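You operate a simulated robot arm through the tools that you are given. There is no shell and no other tool. Be economical: measure what you need, move in short steps, check, and stop when the job is done.

Carry out the task below with a simulated robot arm. There is one attempt and no reset: what you move stays moved.

## Task
Cap the latched bottle with its foil cap and stand it in the CLEAN tray.
Fine: swing the spout back over the drip tray; the foil cap lies beside the block; free the neck latch.

It is judged by the outcome, as a careful person would: the job done as asked, and still so three seconds after it is handed in. It fails if anything else is knocked over, pushed out of place, dropped, spilled or broken. A push-on lid holds only when it is set on centred and level and pressed home; a screw cap is set on level and turned clockwise until tight.

## Robot
A 7-joint arm with a two-finger parallel gripper, fixed in place. Base frame: the origin is at the foot of the arm, x ahead of it, y to its left, z up; the work surface is at about z = 0. Lengths are in m, angles in rad, forces in N, time in s.
With the tool pointing down near the work surface it reaches from about 0.24 to 0.62 m from the base axis. Its first joint turns from -1.152 to 1.152 rad. Payload 2.6 kg.
The TCP is the grasp point between the finger pads, 0.03 m short of the fingertips. In the tool frame z runs along the fingers and y along their closing line. Largest opening 0.094 m; finger width 0.028, thickness 0.01; the body of the gripper, 0.05 by 0.096 m, starts 0.055 m behind the TCP.
Orientation is that of the tool frame in the base frame, as a unit quaternion [x, y, z, w]. With the fingers straight down and closing along the base's y, the tool's x points along the base's -x, its y along +y and its z along -z.

## Interface
- The arm moves only by the tool send_rows. Its argument "deltas" is a list of rows, each a list of 3 entries, a list of its own where there are three numbers: the shift along the tool's x, y, z in m, then the turn, a rotation vector about the tool's x, y, z in degrees, then the opening, from 0 (shut) to 1 (fully open). In form: [[[tx, ty, tz], [wx, wy, wz], fingers], ...]. A call has 1 to 10 rows; each row shifts and turns the commanded pose from where the row before left it, along the tool's axes as they then stand. Each row takes 0.2 s and may step no farther than 0.05 m and 0.15 rad from the row before; otherwise, or with a gripper value out of range, the whole call is refused. Where a pose cannot be reached the arm comes as near as it can. A force on the tool above 50 N (or 10 N above the force at the start of the call, whichever is more), or a blocked arm, ends the call early, and 0.2 s more pass. Each finger travels about 0.072 m/s and halts on what it meets, pressing with about 32 N; the grip force reading is that of the motor and also rises with nothing between the fingers. The clock runs only during rows and for 0.2 s after the last one: add rows that do not move to give the fingers time. It gives the time, the measured TCP pose, the force on the tool (base axes), the opening and the grip force at its end, in the units of the frame above (readings bear some noise), and new pictures: "pictures" is both (left out), scene, wrist or none.
- Cameras (640 x 400 px; columns grow to the right, rows downward): "scene" is fixed at [0.0492, 0.4446, 0.5607]; the picture's right is [-0.63, -0.78, 0.00], its down [-0.46, 0.37, -0.80] and it looks along [0.63, -0.50, -0.60] (base axes); focal length 259 px, centre (320, 200). "wrist" rides on the gripper at [-0.037, 0, -0.058] in the tool frame; the picture's right is [0.00, -1.00, 0.00], its down [0.97, 0.00, -0.24] and it looks along [0.24, 0.00, 0.97] (tool axes); focal length 218 px, centre (320, 200). There is no depth. A picture from a camera that has moved, and an enlarged one, comes with that camera's place and axes in the base frame and with its lens.
- close_up(camera, box): a new picture of the part [left, top, right, bottom] of that camera's present view, enlarged. The clock stands still meanwhile.
- close_job(): hands the job in; it is judged then, once.

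Work in short steps. Places have to be worked out from the pictures, the camera data and where the tool is seen: move nearer, look again, correct. Check each grasp and each placing, and mend what went wrong. You have 120 turns and 150 pictures in all, those below and enlarged ones among them. Open the gripper and draw the arm clear of the work before you hand the job in, unless the task says otherwise; then end with one line.

The tools are called after "Emit:" by a JSON object that holds its "method" and its "body". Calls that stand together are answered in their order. send_rows: Moves the arm, as the interface text tells. Its arguments: {"type":"object","properties":{"deltas":{"type":"array","items":{"type":"array"}},"pictures":{"type":"string","enum":["both","scene","wrist","none"]}},"required":["deltas"]} The other tools are called the same way: close_up (camera, box) takes an enlarged picture of a part of a camera's view; close_job () hands the job in.

At the start:

```text
clock: 0.0
tool_pos: [0.3536, 0.0698, 0.3912]
orientation: [0.001, 1.0, 0.0, 0.001]
ft_force: [-0.5, 0.3, -0.2]
opening: 0.094
gripper_force: 0.0
```

scene: 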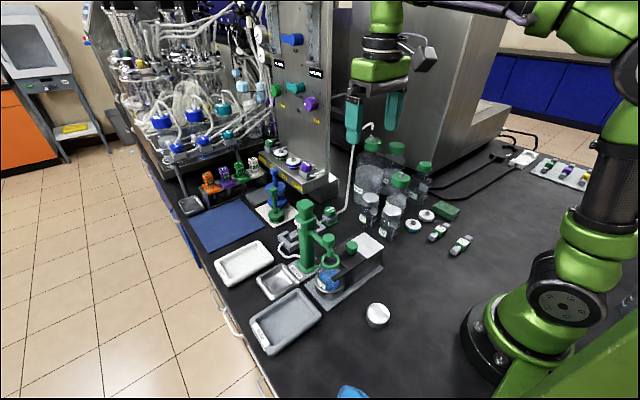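
wrist: 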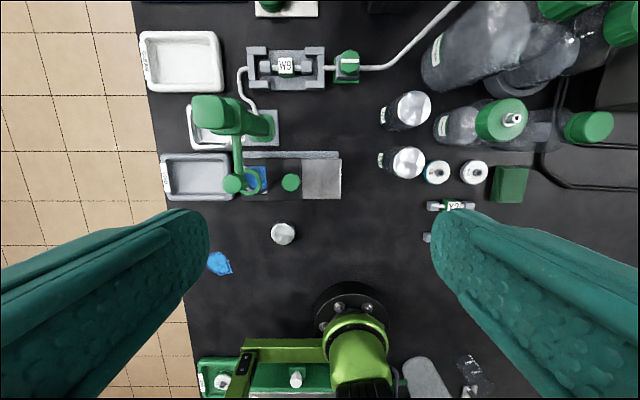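

I start by examining the work area close up: the block with the bottle, the latch, the spout, and the trays.

Emit:
{"method": "close_up", "body": {"camera": "scene", "box": [200, 180, 420, 360]}}

Emit:
{"method": "close_up", "body": {"camera": "wrist", "box": [130, 20, 370, 280]}}

```text
2.22 times, centred on (310, 270) of scene
camera zoom: at [0.0492, 0.4446, 0.5607], right [-0.63, -0.78, 0.0], down [-0.46, 0.37, -0.8], along [0.63, -0.5, -0.6], focal length 576 px, centre (342, 44)
```

zoom: 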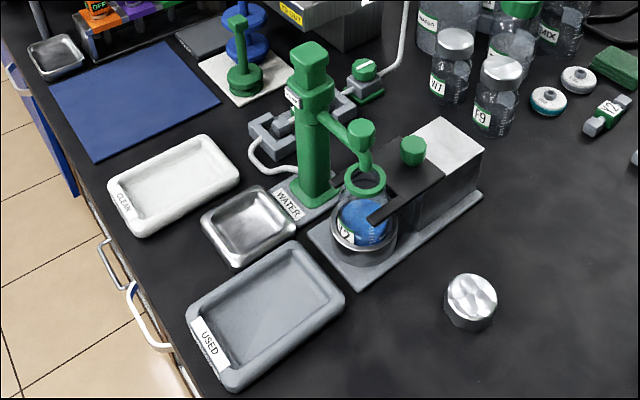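

```text
1.54 times, centred on (250, 150) of wrist
camera zoom: at [0.3917, 0.0704, 0.4504], right [0.0, -1.0, 0.0], down [-0.97, 0.0, 0.24], along [-0.24, 0.0, -0.97], focal length 336 px, centre (428, 277)
```

zoom: 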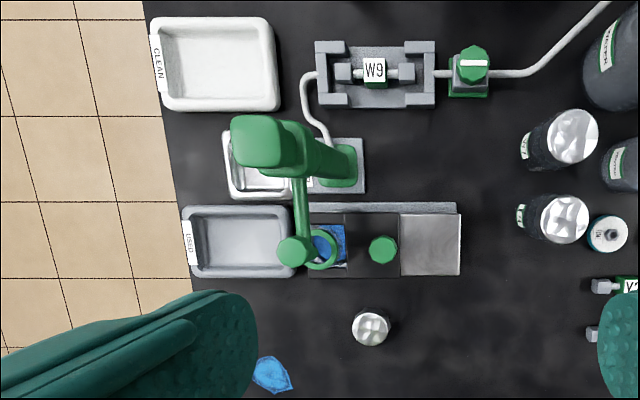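

Estimates: foil cap about (0.212, 0.152), bottle about (0.33, 0.192), spout column about (0.427, 0.183), drip tray about (0.43, 0.287), and CLEAN tray about (0.54, 0.325). I move in closer from above to see the latch and the neck.

Emit:
{"method": "send_rows", "body": {"deltas": [[[0.015, 0.027, 0.027], [0, 0, 0], 1], [[0.015, 0.027, 0.027], [0, 0, 0], 1], [[0.01, 0.027, 0.027], [0, 0, 0], 1]], "pictures": "wrist"}}

Emit:
{"method": "close_up", "body": {"camera": "scene", "box": [280, 200, 390, 310]}}

```text
clock: 0.8
tool_pos: [0.3156, 0.15, 0.3105]
orientation: [0.0, 1.0, 0.0, 0.0]
ft_force: [-0.9, 0.1, -0.3]
opening: 0.0938
gripper_force: 0.1
camera wrist: at [0.353, 0.15, 0.3682], right [0.0, -1.0, 0.0], down [-0.97, 0.0, 0.24], along [-0.24, 0.0, -0.97], focal length 218 px, centre (320, 200)
```

wrist: 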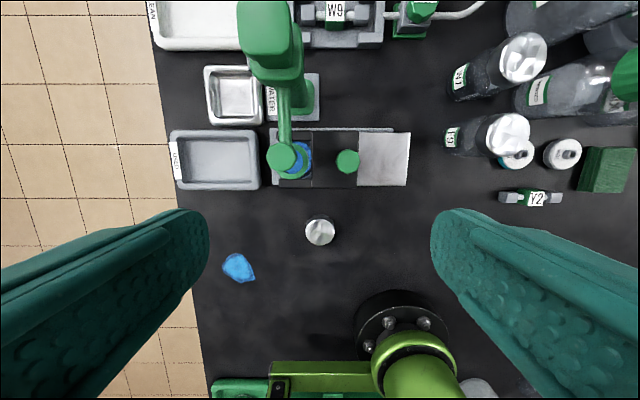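

```text
3.64 times, centred on (335, 255) of scene
camera zoom: at [0.0492, 0.4446, 0.5607], right [-0.63, -0.78, 0.0], down [-0.46, 0.37, -0.8], along [0.63, -0.5, -0.6], focal length 943 px, centre (266, 0)
```

zoom: 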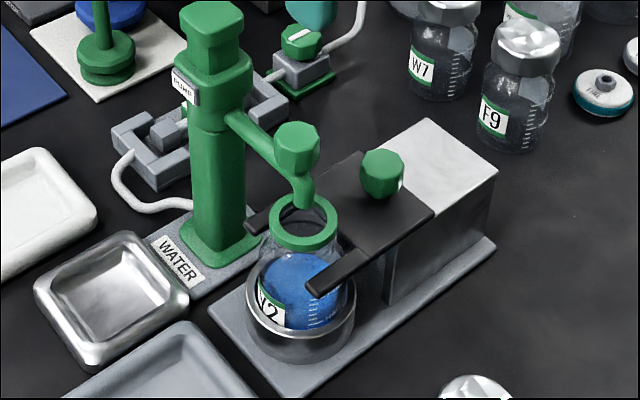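

The close-up shows the layout clearly. Bottle V2 stands in a cup with the black fork latch (green knob) straddling its neck from the -y side, and the spout nozzle is over the mouth. I shut the fingers and lower them on the -y side of the spout head, above the latch knob.

Emit:
{"method": "send_rows", "body": {"deltas": [[[-0.015, -0.01, 0], [0, 0, 0], 0], [[-0.015, -0.012, 0], [0, 0, 0], 0], [[0, 0, 0], [0, 0, 0], 0], [[0, 0, 0.03], [0, 0, 0], 0], [[0, 0, 0.034], [0, 0, 0], 0], [[0, 0, 0.034], [0, 0, 0], 0], [[0, 0, 0.034], [0, 0, 0], 0]], "pictures": "both"}}

Emit:
{"method": "close_up", "body": {"camera": "scene", "box": [260, 170, 420, 310]}}

```text
clock: 2.4
tool_pos: [0.3445, 0.1292, 0.1773]
orientation: [0.001, 1.0, -0.001, 0.0]
ft_force: [1.4, -0.5, -0.1]
opening: 0.0
gripper_force: 32.1
camera wrist: at [0.3813, 0.1287, 0.2358], right [0.0, -1.0, 0.0], down [-0.97, 0.0, 0.24], along [-0.24, 0.0, -0.97], focal length 218 px, centre (320, 200)
```

scene: 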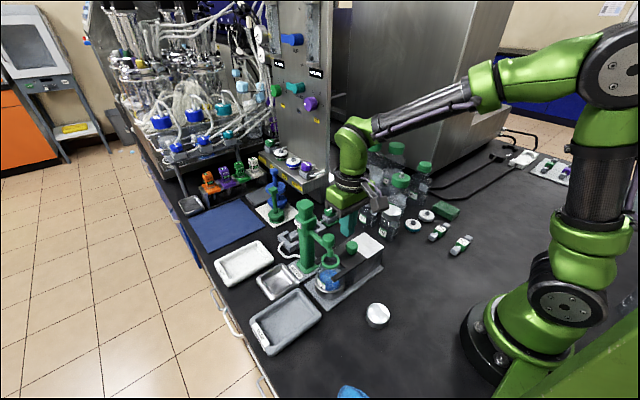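
wrist: 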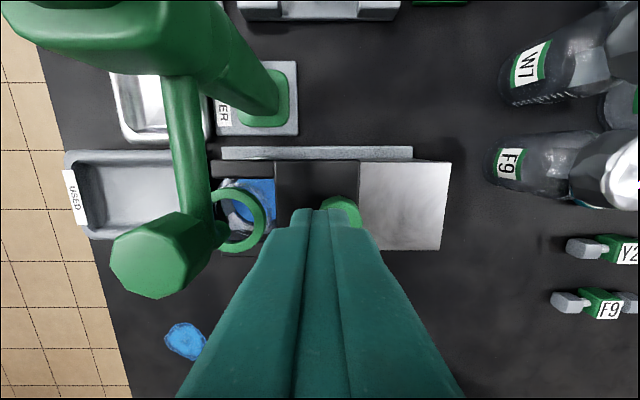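

```text
2.86 times, centred on (340, 240) of scene
camera zoom: at [0.0491, 0.4446, 0.5607], right [-0.63, -0.78, 0.0], down [-0.46, 0.37, -0.8], along [0.63, -0.5, -0.6], focal length 741 px, centre (263, 86)
```

zoom: 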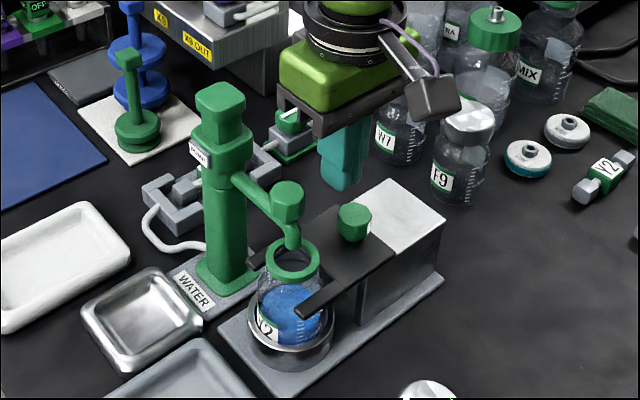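

The spout head is confirmed at about (0.342, 0.187, 0.165), and the fingers are shut beside it. I lower 1 cm and push it along an arc around the column toward +y.

Emit:
{"method": "send_rows", "body": {"deltas": [[[0, 0, 0.012], [0, 0, 0], 0], [[0.002, 0.03, 0], [0, 0, 0], 0], [[0.004, 0.023, 0], [0, 0, 0], 0], [[-0.002, 0.023, 0], [0, 0, 0], 0], [[-0.0085, 0.0217, 0], [0, 0, 0], 0]], "pictures": "both"}}

```text
clock: 3.6
tool_pos: [0.3481, 0.2273, 0.1655]
orientation: [0.0, 1.0, 0.0, 0.001]
ft_force: [-1.1, 0.4, -1.0]
opening: 0.0
gripper_force: 32.0
camera wrist: at [0.3848, 0.2274, 0.2241], right [0.0, -1.0, 0.0], down [-0.97, 0.0, 0.24], along [-0.24, 0.0, -0.97], focal length 218 px, centre (320, 200)
```

scene: 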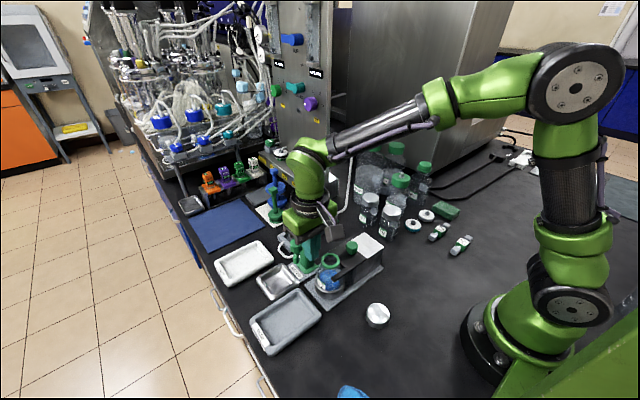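
wrist: 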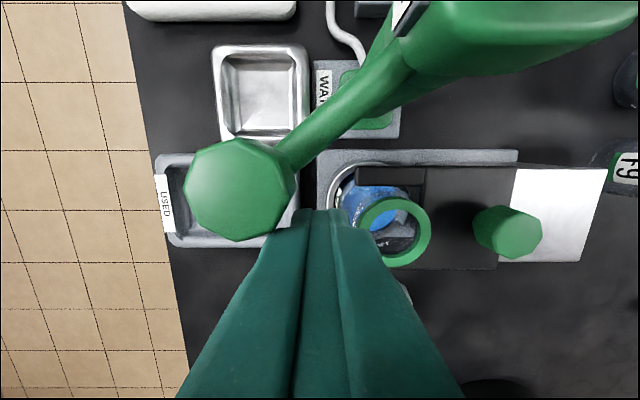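

The spout is turning freely and the latch and bottle are undisturbed. I continue the arc to about 90°.

Emit:
{"method": "send_rows", "body": {"deltas": [[[-0.0135, 0.0189, 0], [0, 0, 0], 0], [[-0.018, 0.0148, 0], [0, 0, 0], 0], [[-0.021, 0.0096, 0], [0, 0, 0], 0]], "pictures": "both"}}

```text
clock: 4.4
tool_pos: [0.3989, 0.2704, 0.1666]
orientation: [0.003, 1.0, -0.002, -0.005]
ft_force: [-27.3, -20.3, 13.9]
opening: 0.0
gripper_force: 32.8
camera wrist: at [0.4368, 0.2699, 0.2245], right [-0.01, -1.0, 0.0], down [-0.97, 0.01, 0.25], along [-0.25, 0.0, -0.97], focal length 218 px, centre (320, 200)
```

scene: 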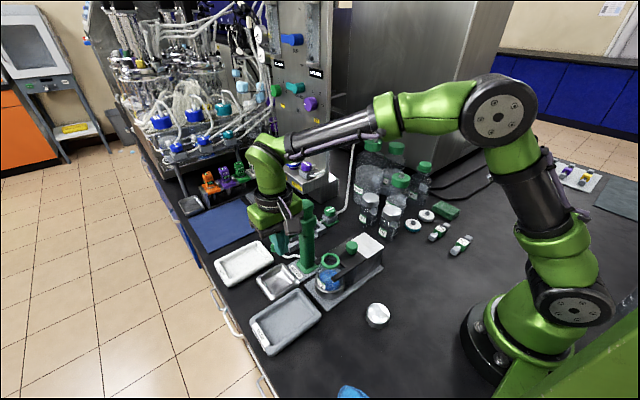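
wrist: 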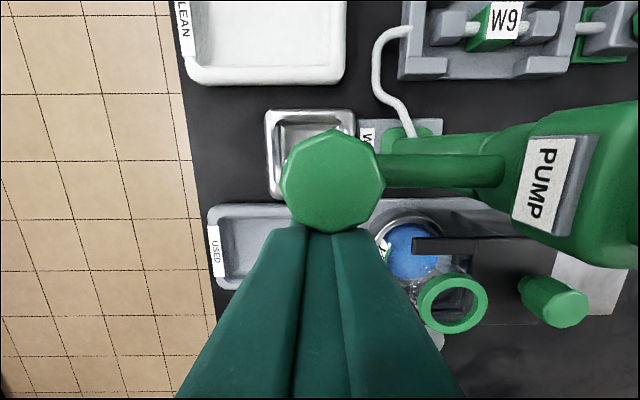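

The force rise of about 30 N says the spout has met its stop, and it now points straight over the drip tray. I back off and rise.

Emit:
{"method": "send_rows", "body": {"deltas": [[[0.012, 0.0, 0], [0, 0, 0], 0], [[0.03, 0, 0], [0, 0, 0], 0], [[0, 0, -0.04], [0, 0, 0], 0], [[0.0, -0.03, -0.035], [0, 0, 0], 0.5], [[0.0, -0.04, -0.02], [0, 0, 0], 0.5]], "pictures": "both"}}

Emit:
{"method": "close_up", "body": {"camera": "scene", "box": [240, 180, 400, 340]}}

```text
clock: 5.6
tool_pos: [0.3589, 0.1996, 0.2629]
orientation: [-0.001, 1.0, 0.0, 0.0]
ft_force: [-0.1, 0.1, 0.4]
opening: 0.047
gripper_force: 0.0
camera wrist: at [0.3956, 0.2, 0.3207], right [0.0, -1.0, 0.0], down [-0.97, 0.0, 0.24], along [-0.24, 0.0, -0.97], focal length 218 px, centre (320, 200)
```

scene: 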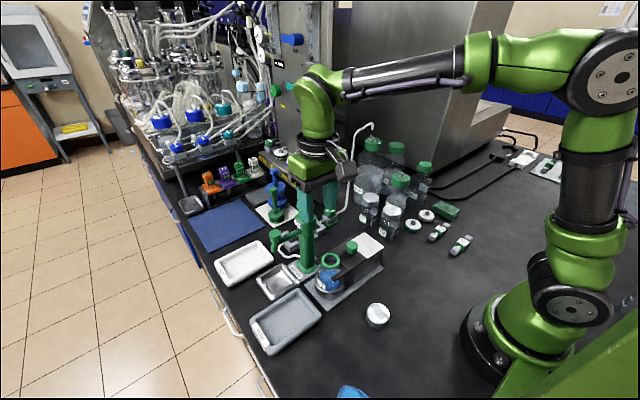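
wrist: 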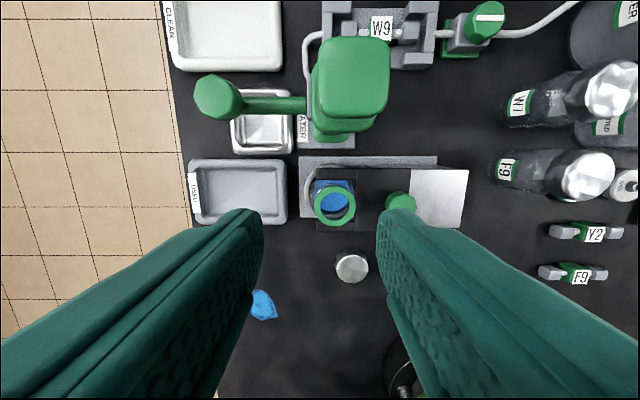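

```text
2.50 times, centred on (320, 260) of scene
camera zoom: at [0.0491, 0.4446, 0.5607], right [-0.63, -0.78, 0.0], down [-0.46, 0.37, -0.8], along [0.63, -0.5, -0.6], focal length 648 px, centre (320, 50)
```

zoom: 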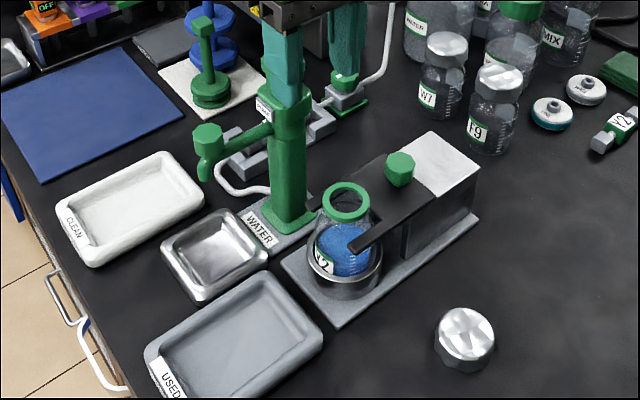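

The spout is parked over the drip tray. The ring of the mouth is at about (0.339, 0.185, 0.105) and the foil cap at about (0.218, 0.153). I go above the cap to refine that.

Emit:
{"method": "send_rows", "body": {"deltas": [[[0.035, -0.01, 0.01], [0, 0, 0], 0.7], [[0.035, -0.01, 0.02], [0, 0, 0], 0.7], [[0.035, -0.012, 0.03], [0, 0, 0], 0.7], [[0.032, -0.014, 0.03], [0, 0, 0], 0.7], [[0, 0, 0.03], [0, 0, 0], 0.7], [[0, 0, 0.01], [0, 0, 0], 0.7]], "pictures": "wrist"}}

Emit:
{"method": "close_up", "body": {"camera": "scene", "box": [290, 220, 410, 340]}}

```text
clock: 7.0
tool_pos: [0.2208, 0.154, 0.1304]
orientation: [0.001, 1.0, 0.0, -0.001]
ft_force: [0.4, 0.2, -0.1]
opening: 0.0656
gripper_force: 0.1
camera wrist: at [0.2594, 0.1533, 0.1887], right [0.0, -1.0, 0.0], down [-0.97, 0.0, 0.24], along [-0.24, 0.0, -0.97], focal length 218 px, centre (320, 200)
```

wrist: 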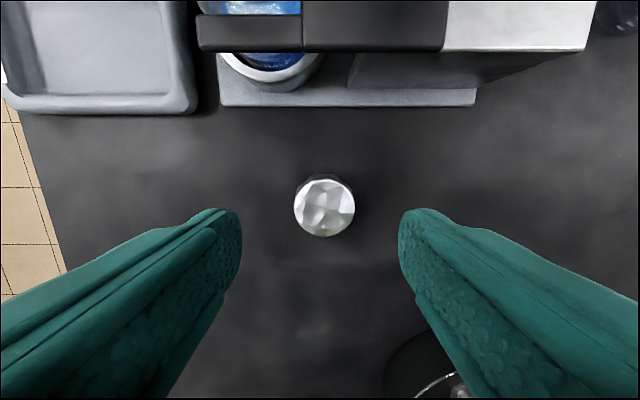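

```text
3.33 times, centred on (350, 280) of scene
camera zoom: at [0.0491, 0.4446, 0.5607], right [-0.63, -0.78, 0.0], down [-0.46, 0.37, -0.8], along [0.63, -0.5, -0.6], focal length 865 px, centre (220, -67)
```

zoom: 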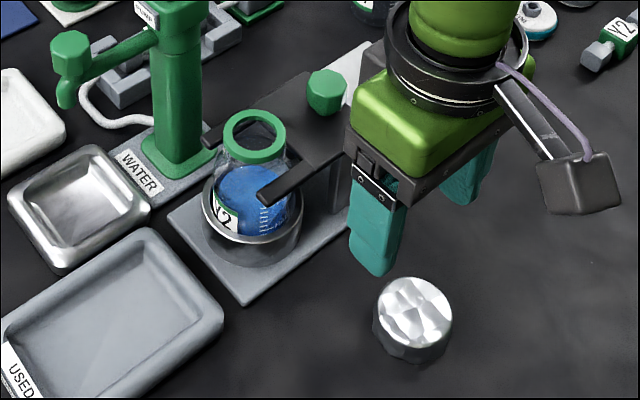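

The cap is about 46 mm across and 20–25 mm tall, centred near (0.212, 0.151). I lower so the fingertips sit about 8 mm off the table, then check before closing.

Emit:
{"method": "send_rows", "body": {"deltas": [[[0.009, -0.0035, 0.03], [0, 0, 0], 0.7], [[0, 0, 0.035], [0, 0, 0], 0.7], [[0, 0, 0.0225], [0, 0, 0], 0.7]], "pictures": "both"}}

Emit:
{"method": "close_up", "body": {"camera": "scene", "box": [330, 260, 430, 350]}}

```text
clock: 7.8
tool_pos: [0.2124, 0.1518, 0.0443]
orientation: [-0.001, 1.0, 0.001, 0.0]
ft_force: [-0.2, -0.2, 0.3]
opening: 0.0658
gripper_force: 0.1
camera wrist: at [0.2502, 0.1514, 0.1024], right [0.0, -1.0, 0.0], down [-0.97, 0.0, 0.24], along [-0.24, 0.0, -0.97], focal length 218 px, centre (320, 200)
```

scene: 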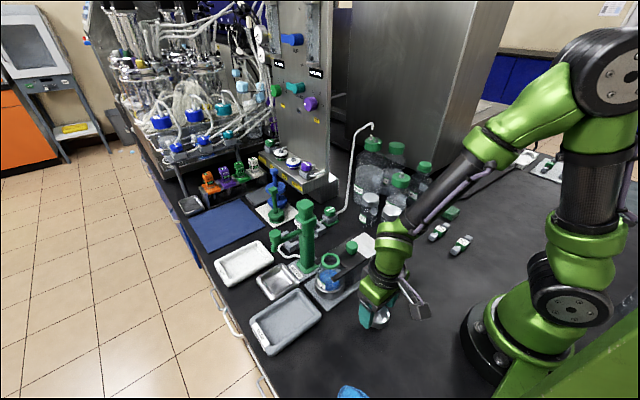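
wrist: 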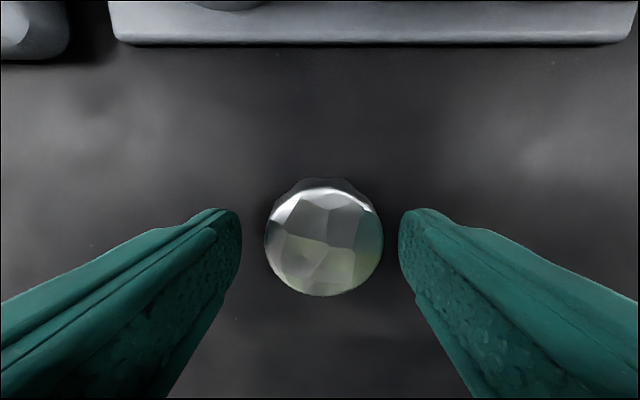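

```text
4.44 times, centred on (380, 305) of scene
camera zoom: at [0.0491, 0.4446, 0.5607], right [-0.63, -0.78, 0.0], down [-0.46, 0.37, -0.8], along [0.63, -0.5, -0.6], focal length 1153 px, centre (53, -267)
```

zoom: 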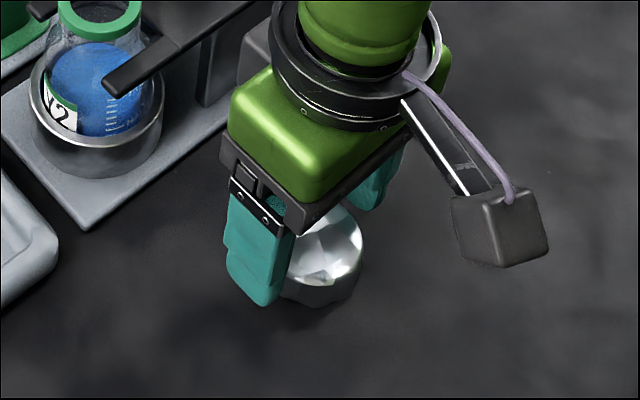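

The cap is centred within 1–2 mm and about 23 mm tall. I lower 6 mm and close.

Emit:
{"method": "send_rows", "body": {"deltas": [[[0, -0.0015, 0.006], [0, 0, 0], 0.7], [[0, 0, 0], [0, 0, 0], 0.3], [[0, 0, 0], [0, 0, 0], 0.3], [[0, 0, 0], [0, 0, 0], 0.3]], "pictures": "wrist"}}

```text
clock: 8.8
tool_pos: [0.2135, 0.1491, 0.0393]
orientation: [0.0, 1.0, 0.0, 0.0]
ft_force: [0.1, 0.4, 1.2]
opening: 0.0503
gripper_force: 32.2
camera wrist: at [0.2508, 0.1493, 0.0967], right [0.0, -1.0, 0.0], down [-0.97, 0.0, 0.24], along [-0.24, 0.0, -0.97], focal length 218 px, centre (320, 200)
```

wrist: 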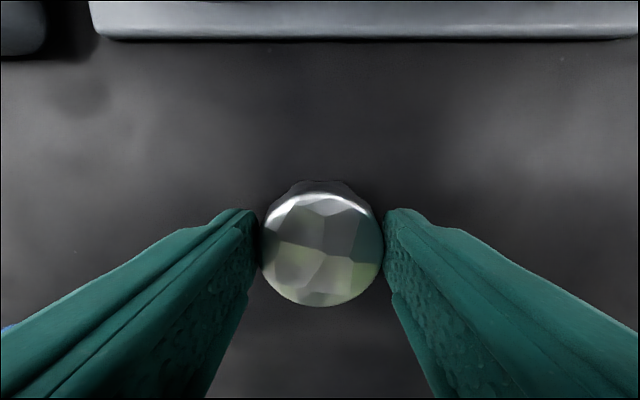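

The cap is gripped with 50 mm opening and steady force, its bottom about 39 mm below the TCP. I lift straight up and look at it and the bottle mouth.

Emit:
{"method": "send_rows", "body": {"deltas": [[[0, 0, -0.02], [0, 0, 0], 0.3], [[0, 0, -0.045], [0, 0, 0], 0.3], [[0, 0, -0.045], [0, 0, 0], 0.3], [[0, 0, -0.045], [0, 0, 0], 0.3], [[-0.03, 0.012, -0.02], [0, 0, 0], 0.3], [[-0.03, 0.012, 0], [0, 0, 0], 0.3]], "pictures": "both"}}

Emit:
{"method": "close_up", "body": {"camera": "scene", "box": [290, 180, 410, 310]}}

```text
clock: 10.2
tool_pos: [0.2715, 0.1734, 0.2154]
orientation: [0.001, 1.0, 0.0, 0.001]
ft_force: [-0.6, -0.6, -0.1]
opening: 0.0504
gripper_force: 32.4
camera wrist: at [0.31, 0.1732, 0.2736], right [0.0, -1.0, 0.0], down [-0.97, 0.0, 0.24], along [-0.24, 0.0, -0.97], focal length 218 px, centre (320, 200)
```

scene: 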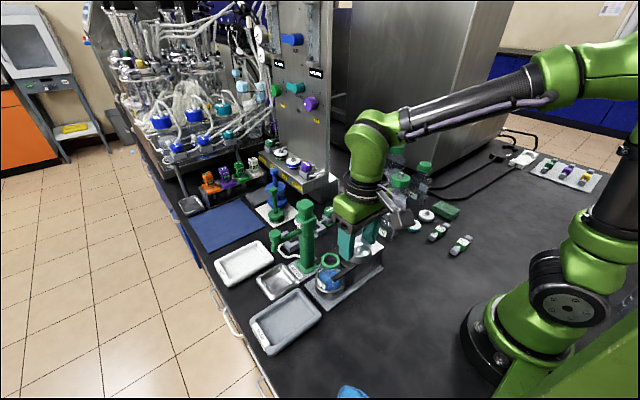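
wrist: 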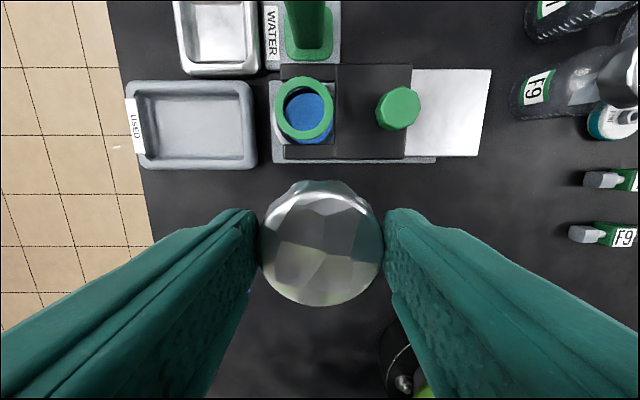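

```text
3.08 times, centred on (350, 245) of scene
camera zoom: at [0.0491, 0.4446, 0.5607], right [-0.63, -0.78, 0.0], down [-0.46, 0.37, -0.8], along [0.63, -0.5, -0.6], focal length 798 px, centre (228, 62)
```

zoom: 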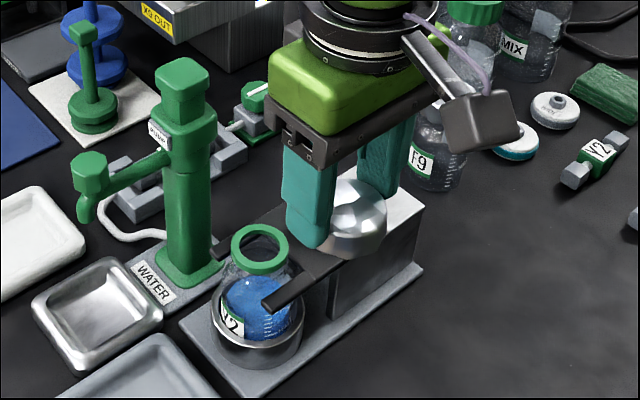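

Triangulating gives the ring of the mouth at (0.335, 0.184, ~0.104), with an outer diameter of about 43 mm. I bring the cap over it with about 3 cm clearance.

Emit:
{"method": "send_rows", "body": {"deltas": [[[-0.03, 0.005, 0], [0, 0, 0], 0.3], [[-0.0335, 0.006, 0.01], [0, 0, 0], 0.3], [[0, 0, 0.03], [0, 0, 0], 0.3], [[0, 0, 0], [0, 0, 0], 0.3]], "pictures": "wrist"}}

Emit:
{"method": "close_up", "body": {"camera": "scene", "box": [280, 200, 390, 310]}}

```text
clock: 11.2
tool_pos: [0.3343, 0.1835, 0.174]
orientation: [0.001, 1.0, 0.0, -0.001]
ft_force: [0.5, 0.0, 0.1]
opening: 0.0501
gripper_force: 31.8
camera wrist: at [0.3729, 0.1837, 0.2314], right [0.0, -1.0, 0.0], down [-0.97, 0.0, 0.24], along [-0.24, 0.0, -0.97], focal length 218 px, centre (320, 200)
```

wrist: 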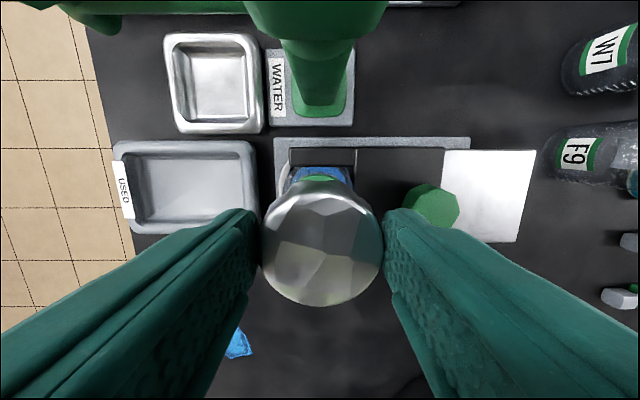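

```text
3.64 times, centred on (335, 255) of scene
camera zoom: at [0.0492, 0.4446, 0.5607], right [-0.63, -0.78, 0.0], down [-0.46, 0.37, -0.8], along [0.63, -0.5, -0.6], focal length 943 px, centre (266, 0)
```

zoom: 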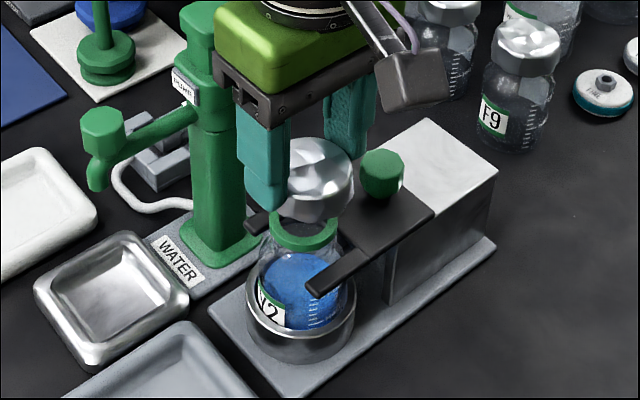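

I zoom tighter to check the cap-to-ring lateral alignment.

Emit:
{"method": "close_up", "body": {"camera": "scene", "box": [310, 225, 365, 275]}}

Emit:
{"method": "close_up", "body": {"camera": "wrist", "box": [250, 140, 400, 310]}}

```text
8.00 times, centred on (338, 250) of scene
camera zoom: at [0.0492, 0.4446, 0.5607], right [-0.63, -0.78, 0.0], down [-0.46, 0.37, -0.8], along [0.63, -0.5, -0.6], focal length 2075 px, centre (180, -200)
```

zoom: 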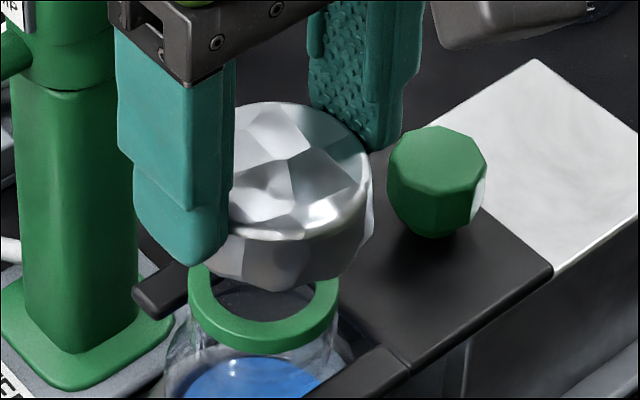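

```text
2.35 times, centred on (325, 225) of wrist
camera zoom: at [0.3729, 0.1837, 0.2314], right [0.0, -1.0, 0.0], down [-0.97, 0.0, 0.24], along [-0.24, 0.0, -0.97], focal length 514 px, centre (308, 141)
```

zoom: 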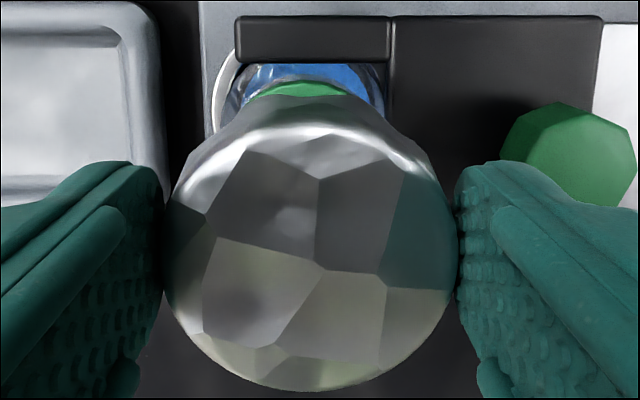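

The cap sits about 3 mm toward -x of the TCP, so relative to the ring it needs about +4 mm in x and +1.5 mm in y. I correct that and lower to about 1 cm above the ring.

Emit:
{"method": "send_rows", "body": {"deltas": [[[-0.004, 0.0015, 0.01], [0, 0, 0], 0.3], [[0, 0, 0.009], [0, 0, 0], 0.3], [[0, 0, 0], [0, 0, 0], 0.3]], "pictures": "none"}}

Emit:
{"method": "close_up", "body": {"camera": "scene", "box": [310, 235, 365, 285]}}

Emit:
{"method": "close_up", "body": {"camera": "wrist", "box": [250, 140, 400, 310]}}

```text
clock: 12.0
tool_pos: [0.341, 0.1854, 0.1543]
orientation: [0.001, 1.0, 0.0, 0.001]
ft_force: [0.2, 0.4, 0.2]
opening: 0.0502
gripper_force: 31.8
```

```text
8.00 times, centred on (338, 260) of scene
camera zoom: at [0.0492, 0.4446, 0.5607], right [-0.63, -0.78, 0.0], down [-0.46, 0.37, -0.8], along [0.63, -0.5, -0.6], focal length 2075 px, centre (180, -280)
```

zoom: 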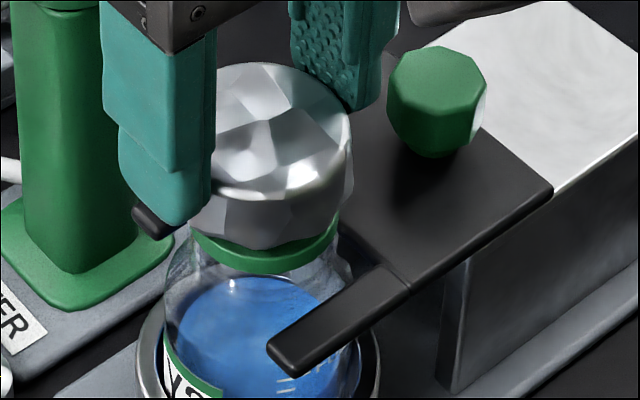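

```text
2.35 times, centred on (325, 225) of wrist
camera zoom: at [0.3778, 0.1852, 0.2125], right [0.0, -1.0, 0.0], down [-0.97, 0.0, 0.24], along [-0.24, 0.0, -0.97], focal length 514 px, centre (308, 141)
```

zoom: 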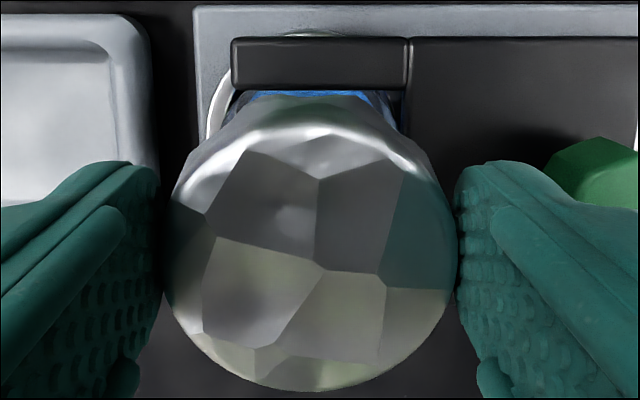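

Both views put the cap centred on the ring to within about 1 mm. I lower in small steps and watch the vertical force.

Emit:
{"method": "send_rows", "body": {"deltas": [[[0.0005, 0, 0.004], [0, 0, 0], 0.3], [[0, 0, 0.003], [0, 0, 0], 0.3], [[0, 0, 0], [0, 0, 0], 0.3]], "pictures": "none"}}

Emit:
{"method": "close_up", "body": {"camera": "scene", "box": [310, 235, 365, 285]}}

```text
clock: 12.8
tool_pos: [0.3399, 0.184, 0.1473]
orientation: [-0.001, 1.0, 0.0, 0.0]
ft_force: [0.1, 0.3, 0.0]
opening: 0.0502
gripper_force: 31.7
```

```text
8.00 times, centred on (338, 260) of scene
camera zoom: at [0.0492, 0.4446, 0.5607], right [-0.63, -0.78, 0.0], down [-0.46, 0.37, -0.8], along [0.63, -0.5, -0.6], focal length 2075 px, centre (180, -280)
```

zoom: 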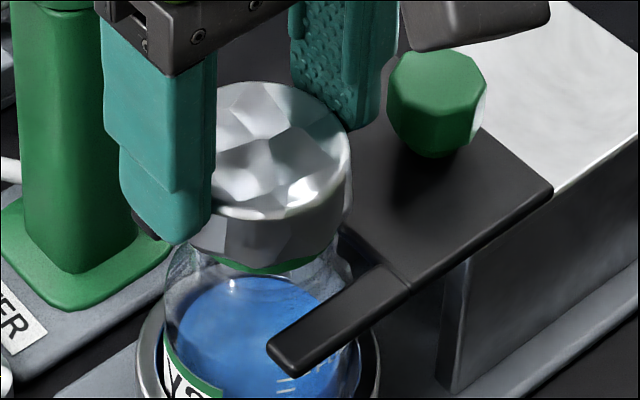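

No contact yet. I continue down in small steps.

Emit:
{"method": "send_rows", "body": {"deltas": [[[0, 0, 0.003], [0, 0, 0], 0.3], [[0, 0, 0.002], [0, 0, 0], 0.3], [[0, 0, 0], [0, 0, 0], 0.3]], "pictures": "none"}}

Emit:
{"method": "close_up", "body": {"camera": "scene", "box": [310, 235, 365, 285]}}

```text
clock: 13.6
tool_pos: [0.3415, 0.1859, 0.1428]
orientation: [0.001, 1.0, 0.001, 0.001]
ft_force: [-5.1, -3.7, 29.4]
opening: 0.0508
gripper_force: 32.1
```

```text
8.00 times, centred on (338, 260) of scene
camera zoom: at [0.049, 0.4445, 0.5608], right [-0.63, -0.78, 0.0], down [-0.46, 0.37, -0.8], along [0.63, -0.5, -0.6], focal length 2075 px, centre (180, -280)
```

zoom: 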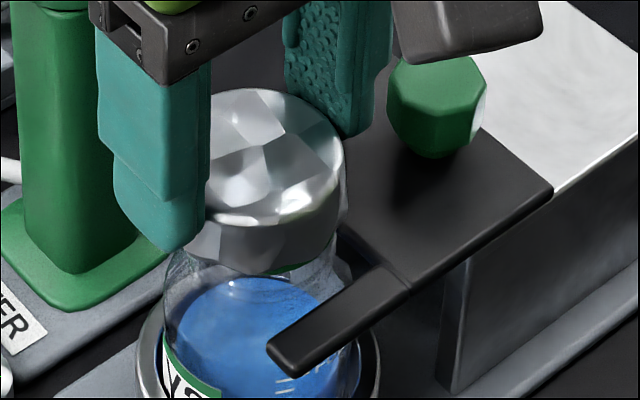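

Contact gives 29 N with a sideways part, and the cap looks about 2 mm too far left in the picture (+x, +y). I raise slightly, shift back, and look.

Emit:
{"method": "send_rows", "body": {"deltas": [[[0, 0, -0.004], [0, 0, 0], 0.3], [[0.0015, -0.0013, 0], [0, 0, 0], 0.3], [[0, 0, 0], [0, 0, 0], 0.3]], "pictures": "none"}}

Emit:
{"method": "close_up", "body": {"camera": "scene", "box": [310, 235, 365, 285]}}

Emit:
{"method": "close_up", "body": {"camera": "wrist", "box": [250, 140, 400, 310]}}

```text
clock: 14.4
tool_pos: [0.3382, 0.1848, 0.1462]
orientation: [0.0, 1.0, 0.0, -0.001]
ft_force: [-0.3, -0.1, 0.8]
opening: 0.0501
gripper_force: 32.4
```

```text
8.00 times, centred on (338, 260) of scene
camera zoom: at [0.0492, 0.4446, 0.5607], right [-0.63, -0.78, 0.0], down [-0.46, 0.37, -0.8], along [0.63, -0.5, -0.6], focal length 2075 px, centre (180, -280)
```

zoom: 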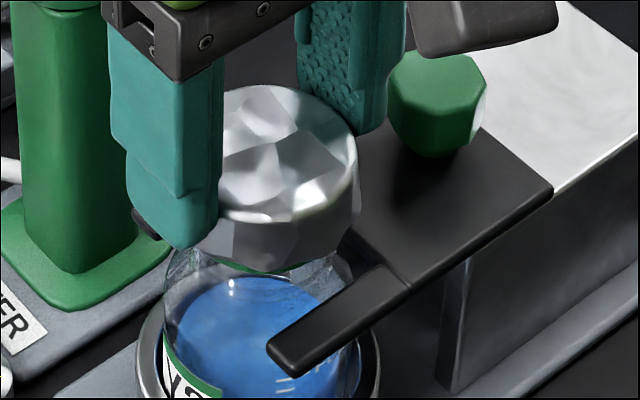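

```text
2.35 times, centred on (325, 225) of wrist
camera zoom: at [0.3757, 0.1845, 0.2042], right [0.0, -1.0, 0.0], down [-0.97, 0.0, 0.24], along [-0.24, 0.0, -0.97], focal length 514 px, centre (308, 141)
```

zoom: 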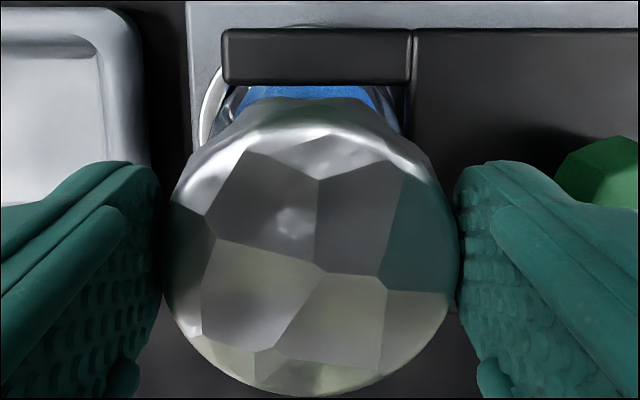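

Now it is marginally too far right: the green crescent shows on the left, where before it showed on the right. I split the difference and press down in small steps.

Emit:
{"method": "send_rows", "body": {"deltas": [[[-0.0006, 0.0006, 0.001], [0, 0, 0], 0.3], [[0, 0, 0.002], [0, 0, 0], 0.3], [[0, 0, 0.0015], [0, 0, 0], 0.3], [[0, 0, 0], [0, 0, 0], 0.3]], "pictures": "none"}}

Emit:
{"method": "close_up", "body": {"camera": "scene", "box": [310, 235, 365, 285]}}

```text
clock: 15.4
tool_pos: [0.3388, 0.1862, 0.1403]
orientation: [0.0, 1.0, 0.001, 0.0]
ft_force: [0.4, -0.1, 0.1]
opening: 0.0503
gripper_force: 31.8
```

```text
8.00 times, centred on (338, 260) of scene
camera zoom: at [0.0492, 0.4446, 0.5607], right [-0.63, -0.78, 0.0], down [-0.46, 0.37, -0.8], along [0.63, -0.5, -0.6], focal length 2075 px, centre (180, -280)
```

zoom: 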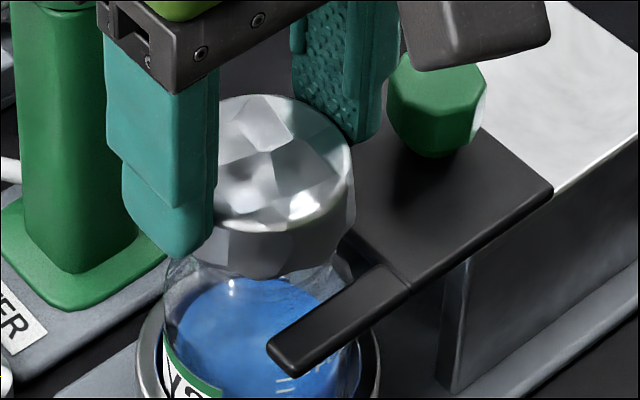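

The cap now slides past the earlier contact height with no force, so it is centred. I continue down.

Emit:
{"method": "send_rows", "body": {"deltas": [[[0, 0, 0.002], [0, 0, 0], 0.3], [[0, 0, 0.002], [0, 0, 0], 0.3], [[0, 0, 0], [0, 0, 0], 0.3]], "pictures": "none"}}

Emit:
{"method": "close_up", "body": {"camera": "scene", "box": [310, 235, 365, 285]}}

```text
clock: 16.2
tool_pos: [0.3394, 0.1859, 0.1373]
orientation: [0.001, 1.0, 0.0, 0.0]
ft_force: [-0.2, -0.1, -1.1]
opening: 0.0501
gripper_force: 31.9
```

```text
8.00 times, centred on (338, 260) of scene
camera zoom: at [0.0492, 0.4446, 0.5607], right [-0.63, -0.78, 0.0], down [-0.46, 0.37, -0.8], along [0.63, -0.5, -0.6], focal length 2075 px, centre (180, -280)
```

zoom: 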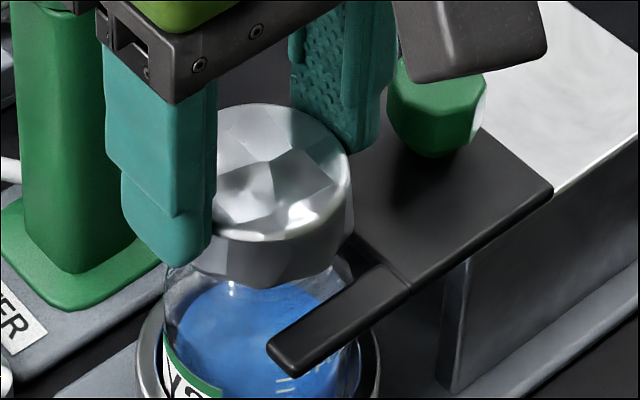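

Still free and centred. I continue down toward the seat.

Emit:
{"method": "send_rows", "body": {"deltas": [[[0, 0, 0.002], [0, 0, 0], 0.3], [[0, 0, 0.002], [0, 0, 0], 0.3], [[0, 0, 0.0015], [0, 0, 0], 0.3], [[0, 0, 0], [0, 0, 0], 0.3]], "pictures": "none"}}

Emit:
{"method": "close_up", "body": {"camera": "scene", "box": [310, 235, 365, 285]}}

```text
clock: 17.2
tool_pos: [0.3399, 0.1863, 0.1325]
orientation: [0.0, 1.0, 0.0, 0.001]
ft_force: [-1.4, -0.9, -0.1]
opening: 0.0503
gripper_force: 31.8
```

```text
8.00 times, centred on (338, 260) of scene
camera zoom: at [0.0492, 0.4446, 0.5607], right [-0.63, -0.78, 0.0], down [-0.46, 0.37, -0.8], along [0.63, -0.5, -0.6], focal length 2075 px, centre (180, -280)
```

zoom: 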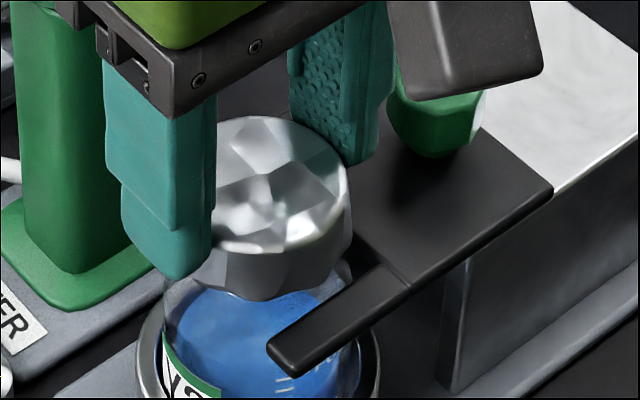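

Free still, now about 1 cm below the ring top. I continue with 1–1.5 mm steps until the seat is felt.

Emit:
{"method": "send_rows", "body": {"deltas": [[[0, 0, 0.0015], [0, 0, 0], 0.3], [[0, 0, 0.0015], [0, 0, 0], 0.3], [[0, 0, 0], [0, 0, 0], 0.3]], "pictures": "none"}}

```text
clock: 18.0
tool_pos: [0.3387, 0.1857, 0.1293]
orientation: [0.001, 1.0, 0.0, 0.0]
ft_force: [-0.1, 0.2, 0.1]
opening: 0.0504
gripper_force: 31.8
```

Emit:
{"method": "send_rows", "body": {"deltas": [[[0, 0, 0.0015], [0, 0, 0], 0.3], [[0, 0, 0.0015], [0, 0, 0], 0.3], [[0, 0, 0], [0, 0, 0], 0.3]], "pictures": "none"}}

Emit:
{"method": "close_up", "body": {"camera": "scene", "box": [310, 235, 365, 285]}}

Emit:
{"method": "close_up", "body": {"camera": "wrist", "box": [230, 120, 410, 310]}}

```text
clock: 18.8
tool_pos: [0.3396, 0.1859, 0.1277]
orientation: [0.001, 1.0, 0.001, 0.001]
ft_force: [-10.8, -6.2, 29.3]
opening: 0.0503
gripper_force: 31.4
```

```text
8.00 times, centred on (338, 260) of scene
camera zoom: at [0.049, 0.4445, 0.5608], right [-0.63, -0.78, 0.0], down [-0.46, 0.37, -0.8], along [0.63, -0.5, -0.6], focal length 2075 px, centre (180, -280)
```

zoom: 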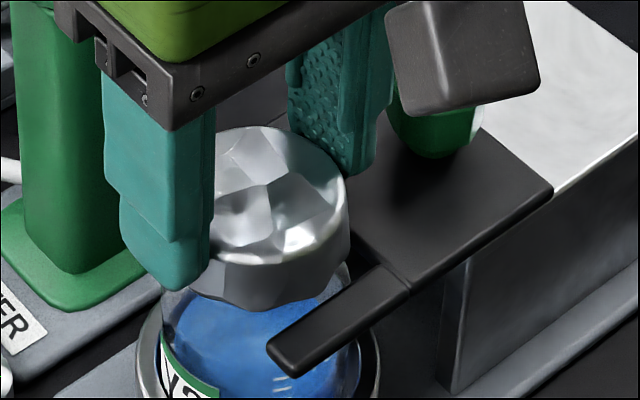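

```text
2.11 times, centred on (320, 215) of wrist
camera zoom: at [0.3772, 0.1856, 0.1865], right [0.0, -1.0, 0.0], down [-0.97, 0.0, 0.24], along [-0.24, 0.0, -0.97], focal length 460 px, centre (320, 168)
```

zoom: 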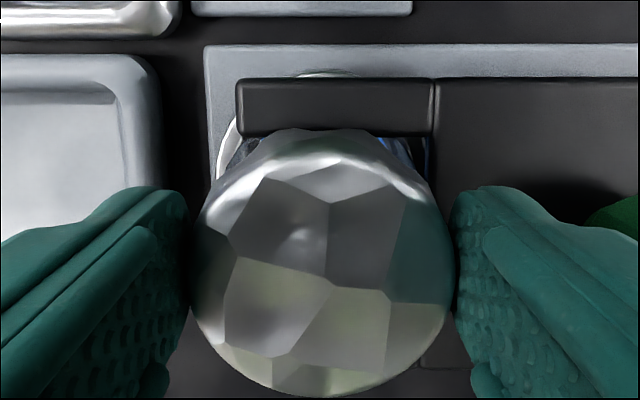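

29 N upward with some sideways load, 15 mm below the first touch: this is the seat or the snug fit. I ease the sideways load by 1 mm and press a bit further.

Emit:
{"method": "send_rows", "body": {"deltas": [[[0.0008, -0.0004, 0], [0, 0, 0], 0.3], [[0, 0, 0.0007], [0, 0, 0], 0.3], [[0, 0, 0], [0, 0, 0], 0.3]], "pictures": "none"}}

```text
clock: 19.6
tool_pos: [0.3396, 0.1862, 0.1274]
orientation: [0.001, 1.0, 0.001, 0.002]
ft_force: [-5.1, -2.6, 35.8]
opening: 0.0502
gripper_force: 32.4
```

Emit:
{"method": "send_rows", "body": {"deltas": [[[0.0004, -0.0002, 0.0006], [0, 0, 0], 0.3], [[0, 0, 0.0005], [0, 0, 0], 0.3], [[0, 0, 0], [0, 0, 0], 0.3]], "pictures": "none"}}

Emit:
{"method": "close_up", "body": {"camera": "scene", "box": [310, 235, 365, 285]}}

```text
clock: 20.4
tool_pos: [0.3384, 0.1852, 0.1269]
orientation: [0.0, 1.0, 0.001, 0.002]
ft_force: [-4.5, -2.8, 36.1]
opening: 0.0503
gripper_force: 32.2
```

```text
8.00 times, centred on (338, 260) of scene
camera zoom: at [0.049, 0.4445, 0.5608], right [-0.63, -0.78, 0.0], down [-0.46, 0.37, -0.8], along [0.63, -0.5, -0.6], focal length 2075 px, centre (180, -280)
```

zoom: 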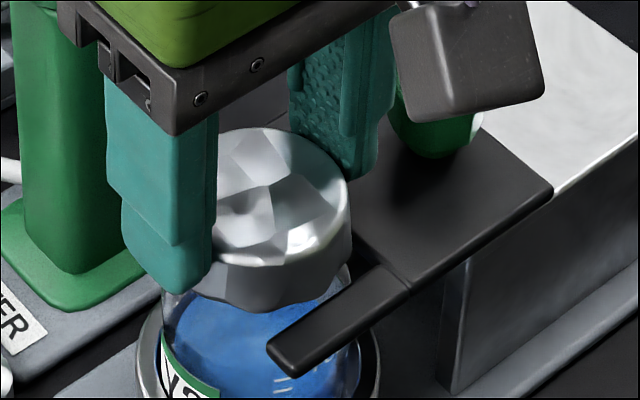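

The fingers start slipping on the cap at 36 N. I release, rise, and examine how the cap sits; then I can press its top with shut fingers.

Emit:
{"method": "send_rows", "body": {"deltas": [[[0, 0, -0.002], [0, 0, 0], 0.3], [[0, 0, 0], [0, 0, 0], 0.6], [[0, 0, 0], [0, 0, 0], 0.6], [[0, 0, -0.04], [0, 0, 0], 0.6], [[0.0, 0, -0.045], [0, 0, 0], 0.6], [[0.02, 0, -0.04], [0, 0, 0], 0.6]], "pictures": "wrist"}}

Emit:
{"method": "close_up", "body": {"camera": "scene", "box": [300, 230, 375, 300]}}

Emit:
{"method": "close_up", "body": {"camera": "wrist", "box": [240, 100, 440, 220]}}

```text
clock: 21.8
tool_pos: [0.3192, 0.1866, 0.2524]
orientation: [0.0, 1.0, 0.0, 0.001]
ft_force: [0.2, -0.3, -0.5]
opening: 0.0563
gripper_force: 0.0
camera wrist: at [0.3555, 0.186, 0.3113], right [0.0, -1.0, 0.0], down [-0.97, 0.0, 0.24], along [-0.24, 0.0, -0.97], focal length 218 px, centre (320, 200)
```

wrist: 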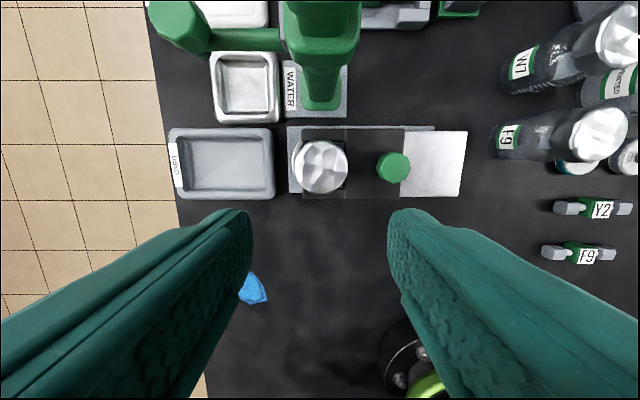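

```text
5.71 times, centred on (338, 265) of scene
camera zoom: at [0.0492, 0.4446, 0.5607], right [-0.63, -0.78, 0.0], down [-0.46, 0.37, -0.8], along [0.63, -0.5, -0.6], focal length 1482 px, centre (220, -171)
```

zoom: 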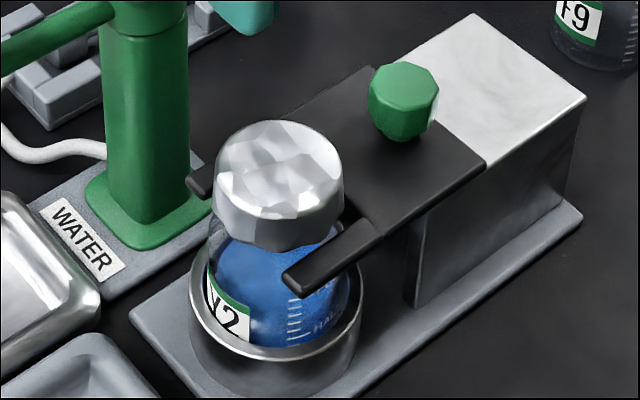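

```text
3.20 times, centred on (340, 160) of wrist
camera zoom: at [0.3555, 0.186, 0.3113], right [0.0, -1.0, 0.0], down [-0.97, 0.0, 0.24], along [-0.24, 0.0, -0.97], focal length 698 px, centre (256, 328)
```

zoom: 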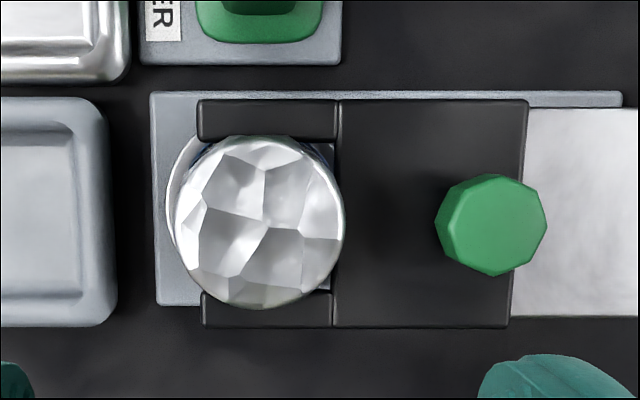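

The cap looks level and centred. To be sure it is home, I shut the fingers and press on the cap's centre.

Emit:
{"method": "send_rows", "body": {"deltas": [[[-0.0175, 0, 0], [0, 0, 0], 0], [[0, 0, 0.02], [0, 0, 0], 0], [[0, 0, 0.02], [0, 0, 0], 0], [[0, 0, 0.02], [0, 0, 0], 0], [[0, 0, 0.025], [0, 0, 0], 0], [[0, 0, 0.015], [0, 0, 0], 0], [[0, 0, 0], [0, 0, 0], 0]], "pictures": "none"}}

Emit:
{"method": "close_up", "body": {"camera": "scene", "box": [300, 220, 375, 290]}}

```text
clock: 23.4
tool_pos: [0.3364, 0.1853, 0.1519]
orientation: [0.0, 1.0, 0.0, 0.0]
ft_force: [-0.4, 0.0, 0.0]
opening: 0.0
gripper_force: 32.2
```

```text
5.71 times, centred on (338, 255) of scene
camera zoom: at [0.0492, 0.4446, 0.5607], right [-0.63, -0.78, 0.0], down [-0.46, 0.37, -0.8], along [0.63, -0.5, -0.6], focal length 1482 px, centre (220, -114)
```

zoom: 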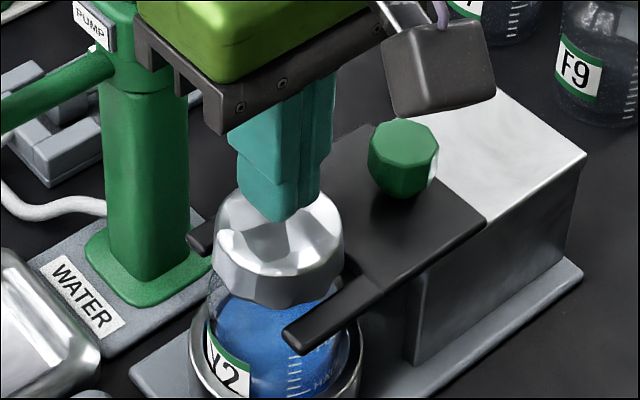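

The shut fingertips are just above the cap's centre. I press down in small steps until the force builds.

Emit:
{"method": "send_rows", "body": {"deltas": [[[0, 0, 0.003], [0, 0, 0], 0], [[0, 0, 0.003], [0, 0, 0], 0], [[0, 0, 0.002], [0, 0, 0], 0], [[0, 0, 0], [0, 0, 0], 0]], "pictures": "none"}}

```text
clock: 24.4
tool_pos: [0.3355, 0.1849, 0.143]
orientation: [0.001, 1.0, 0.002, 0.001]
ft_force: [-0.9, 0.4, -0.8]
opening: 0.0001
gripper_force: 31.8
```

Emit:
{"method": "send_rows", "body": {"deltas": [[[0, 0, 0.001], [0, 0, 0], 0], [[0, 0, 0.001], [0, 0, 0], 0], [[0, 0, 0.001], [0, 0, 0], 0], [[0, 0, 0], [0, 0, 0], 0]], "pictures": "none"}}

```text
clock: 25.4
tool_pos: [0.3356, 0.1859, 0.1404]
orientation: [0.001, 1.0, 0.0, 0.0]
ft_force: [-0.5, 0.0, 0.6]
opening: 0.0
gripper_force: 31.8
```

Emit:
{"method": "send_rows", "body": {"deltas": [[[0, 0, 0.001], [0, 0, 0], 0], [[0, 0, 0.001], [0, 0, 0], 0], [[0, 0, 0.001], [0, 0, 0], 0], [[0, 0, 0], [0, 0, 0], 0]], "pictures": "none"}}

Emit:
{"method": "close_up", "body": {"camera": "scene", "box": [300, 220, 375, 290]}}

```text
clock: 26.4
tool_pos: [0.3372, 0.1846, 0.1391]
orientation: [0.001, 1.0, 0.001, 0.001]
ft_force: [-7.5, -1.6, 36.0]
opening: 0.0001
gripper_force: 32.6
```

```text
5.71 times, centred on (338, 255) of scene
camera zoom: at [0.049, 0.4445, 0.5608], right [-0.63, -0.78, 0.0], down [-0.46, 0.37, -0.8], along [0.63, -0.5, -0.6], focal length 1482 px, centre (220, -114)
```

zoom: 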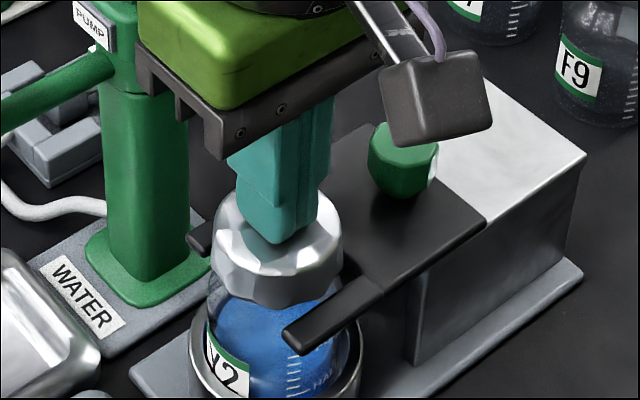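

36 N against a solid stop. I take one more small press, then lift.

Emit:
{"method": "send_rows", "body": {"deltas": [[[0, 0, 0.0007], [0, 0, 0], 0], [[0, 0, 0], [0, 0, 0], 0]], "pictures": "none"}}

```text
clock: 27.0
tool_pos: [0.3366, 0.1862, 0.1398]
orientation: [0.001, 1.0, 0.001, 0.002]
ft_force: [-7.1, -0.6, 42.2]
opening: 0.0001
gripper_force: 32.6
```

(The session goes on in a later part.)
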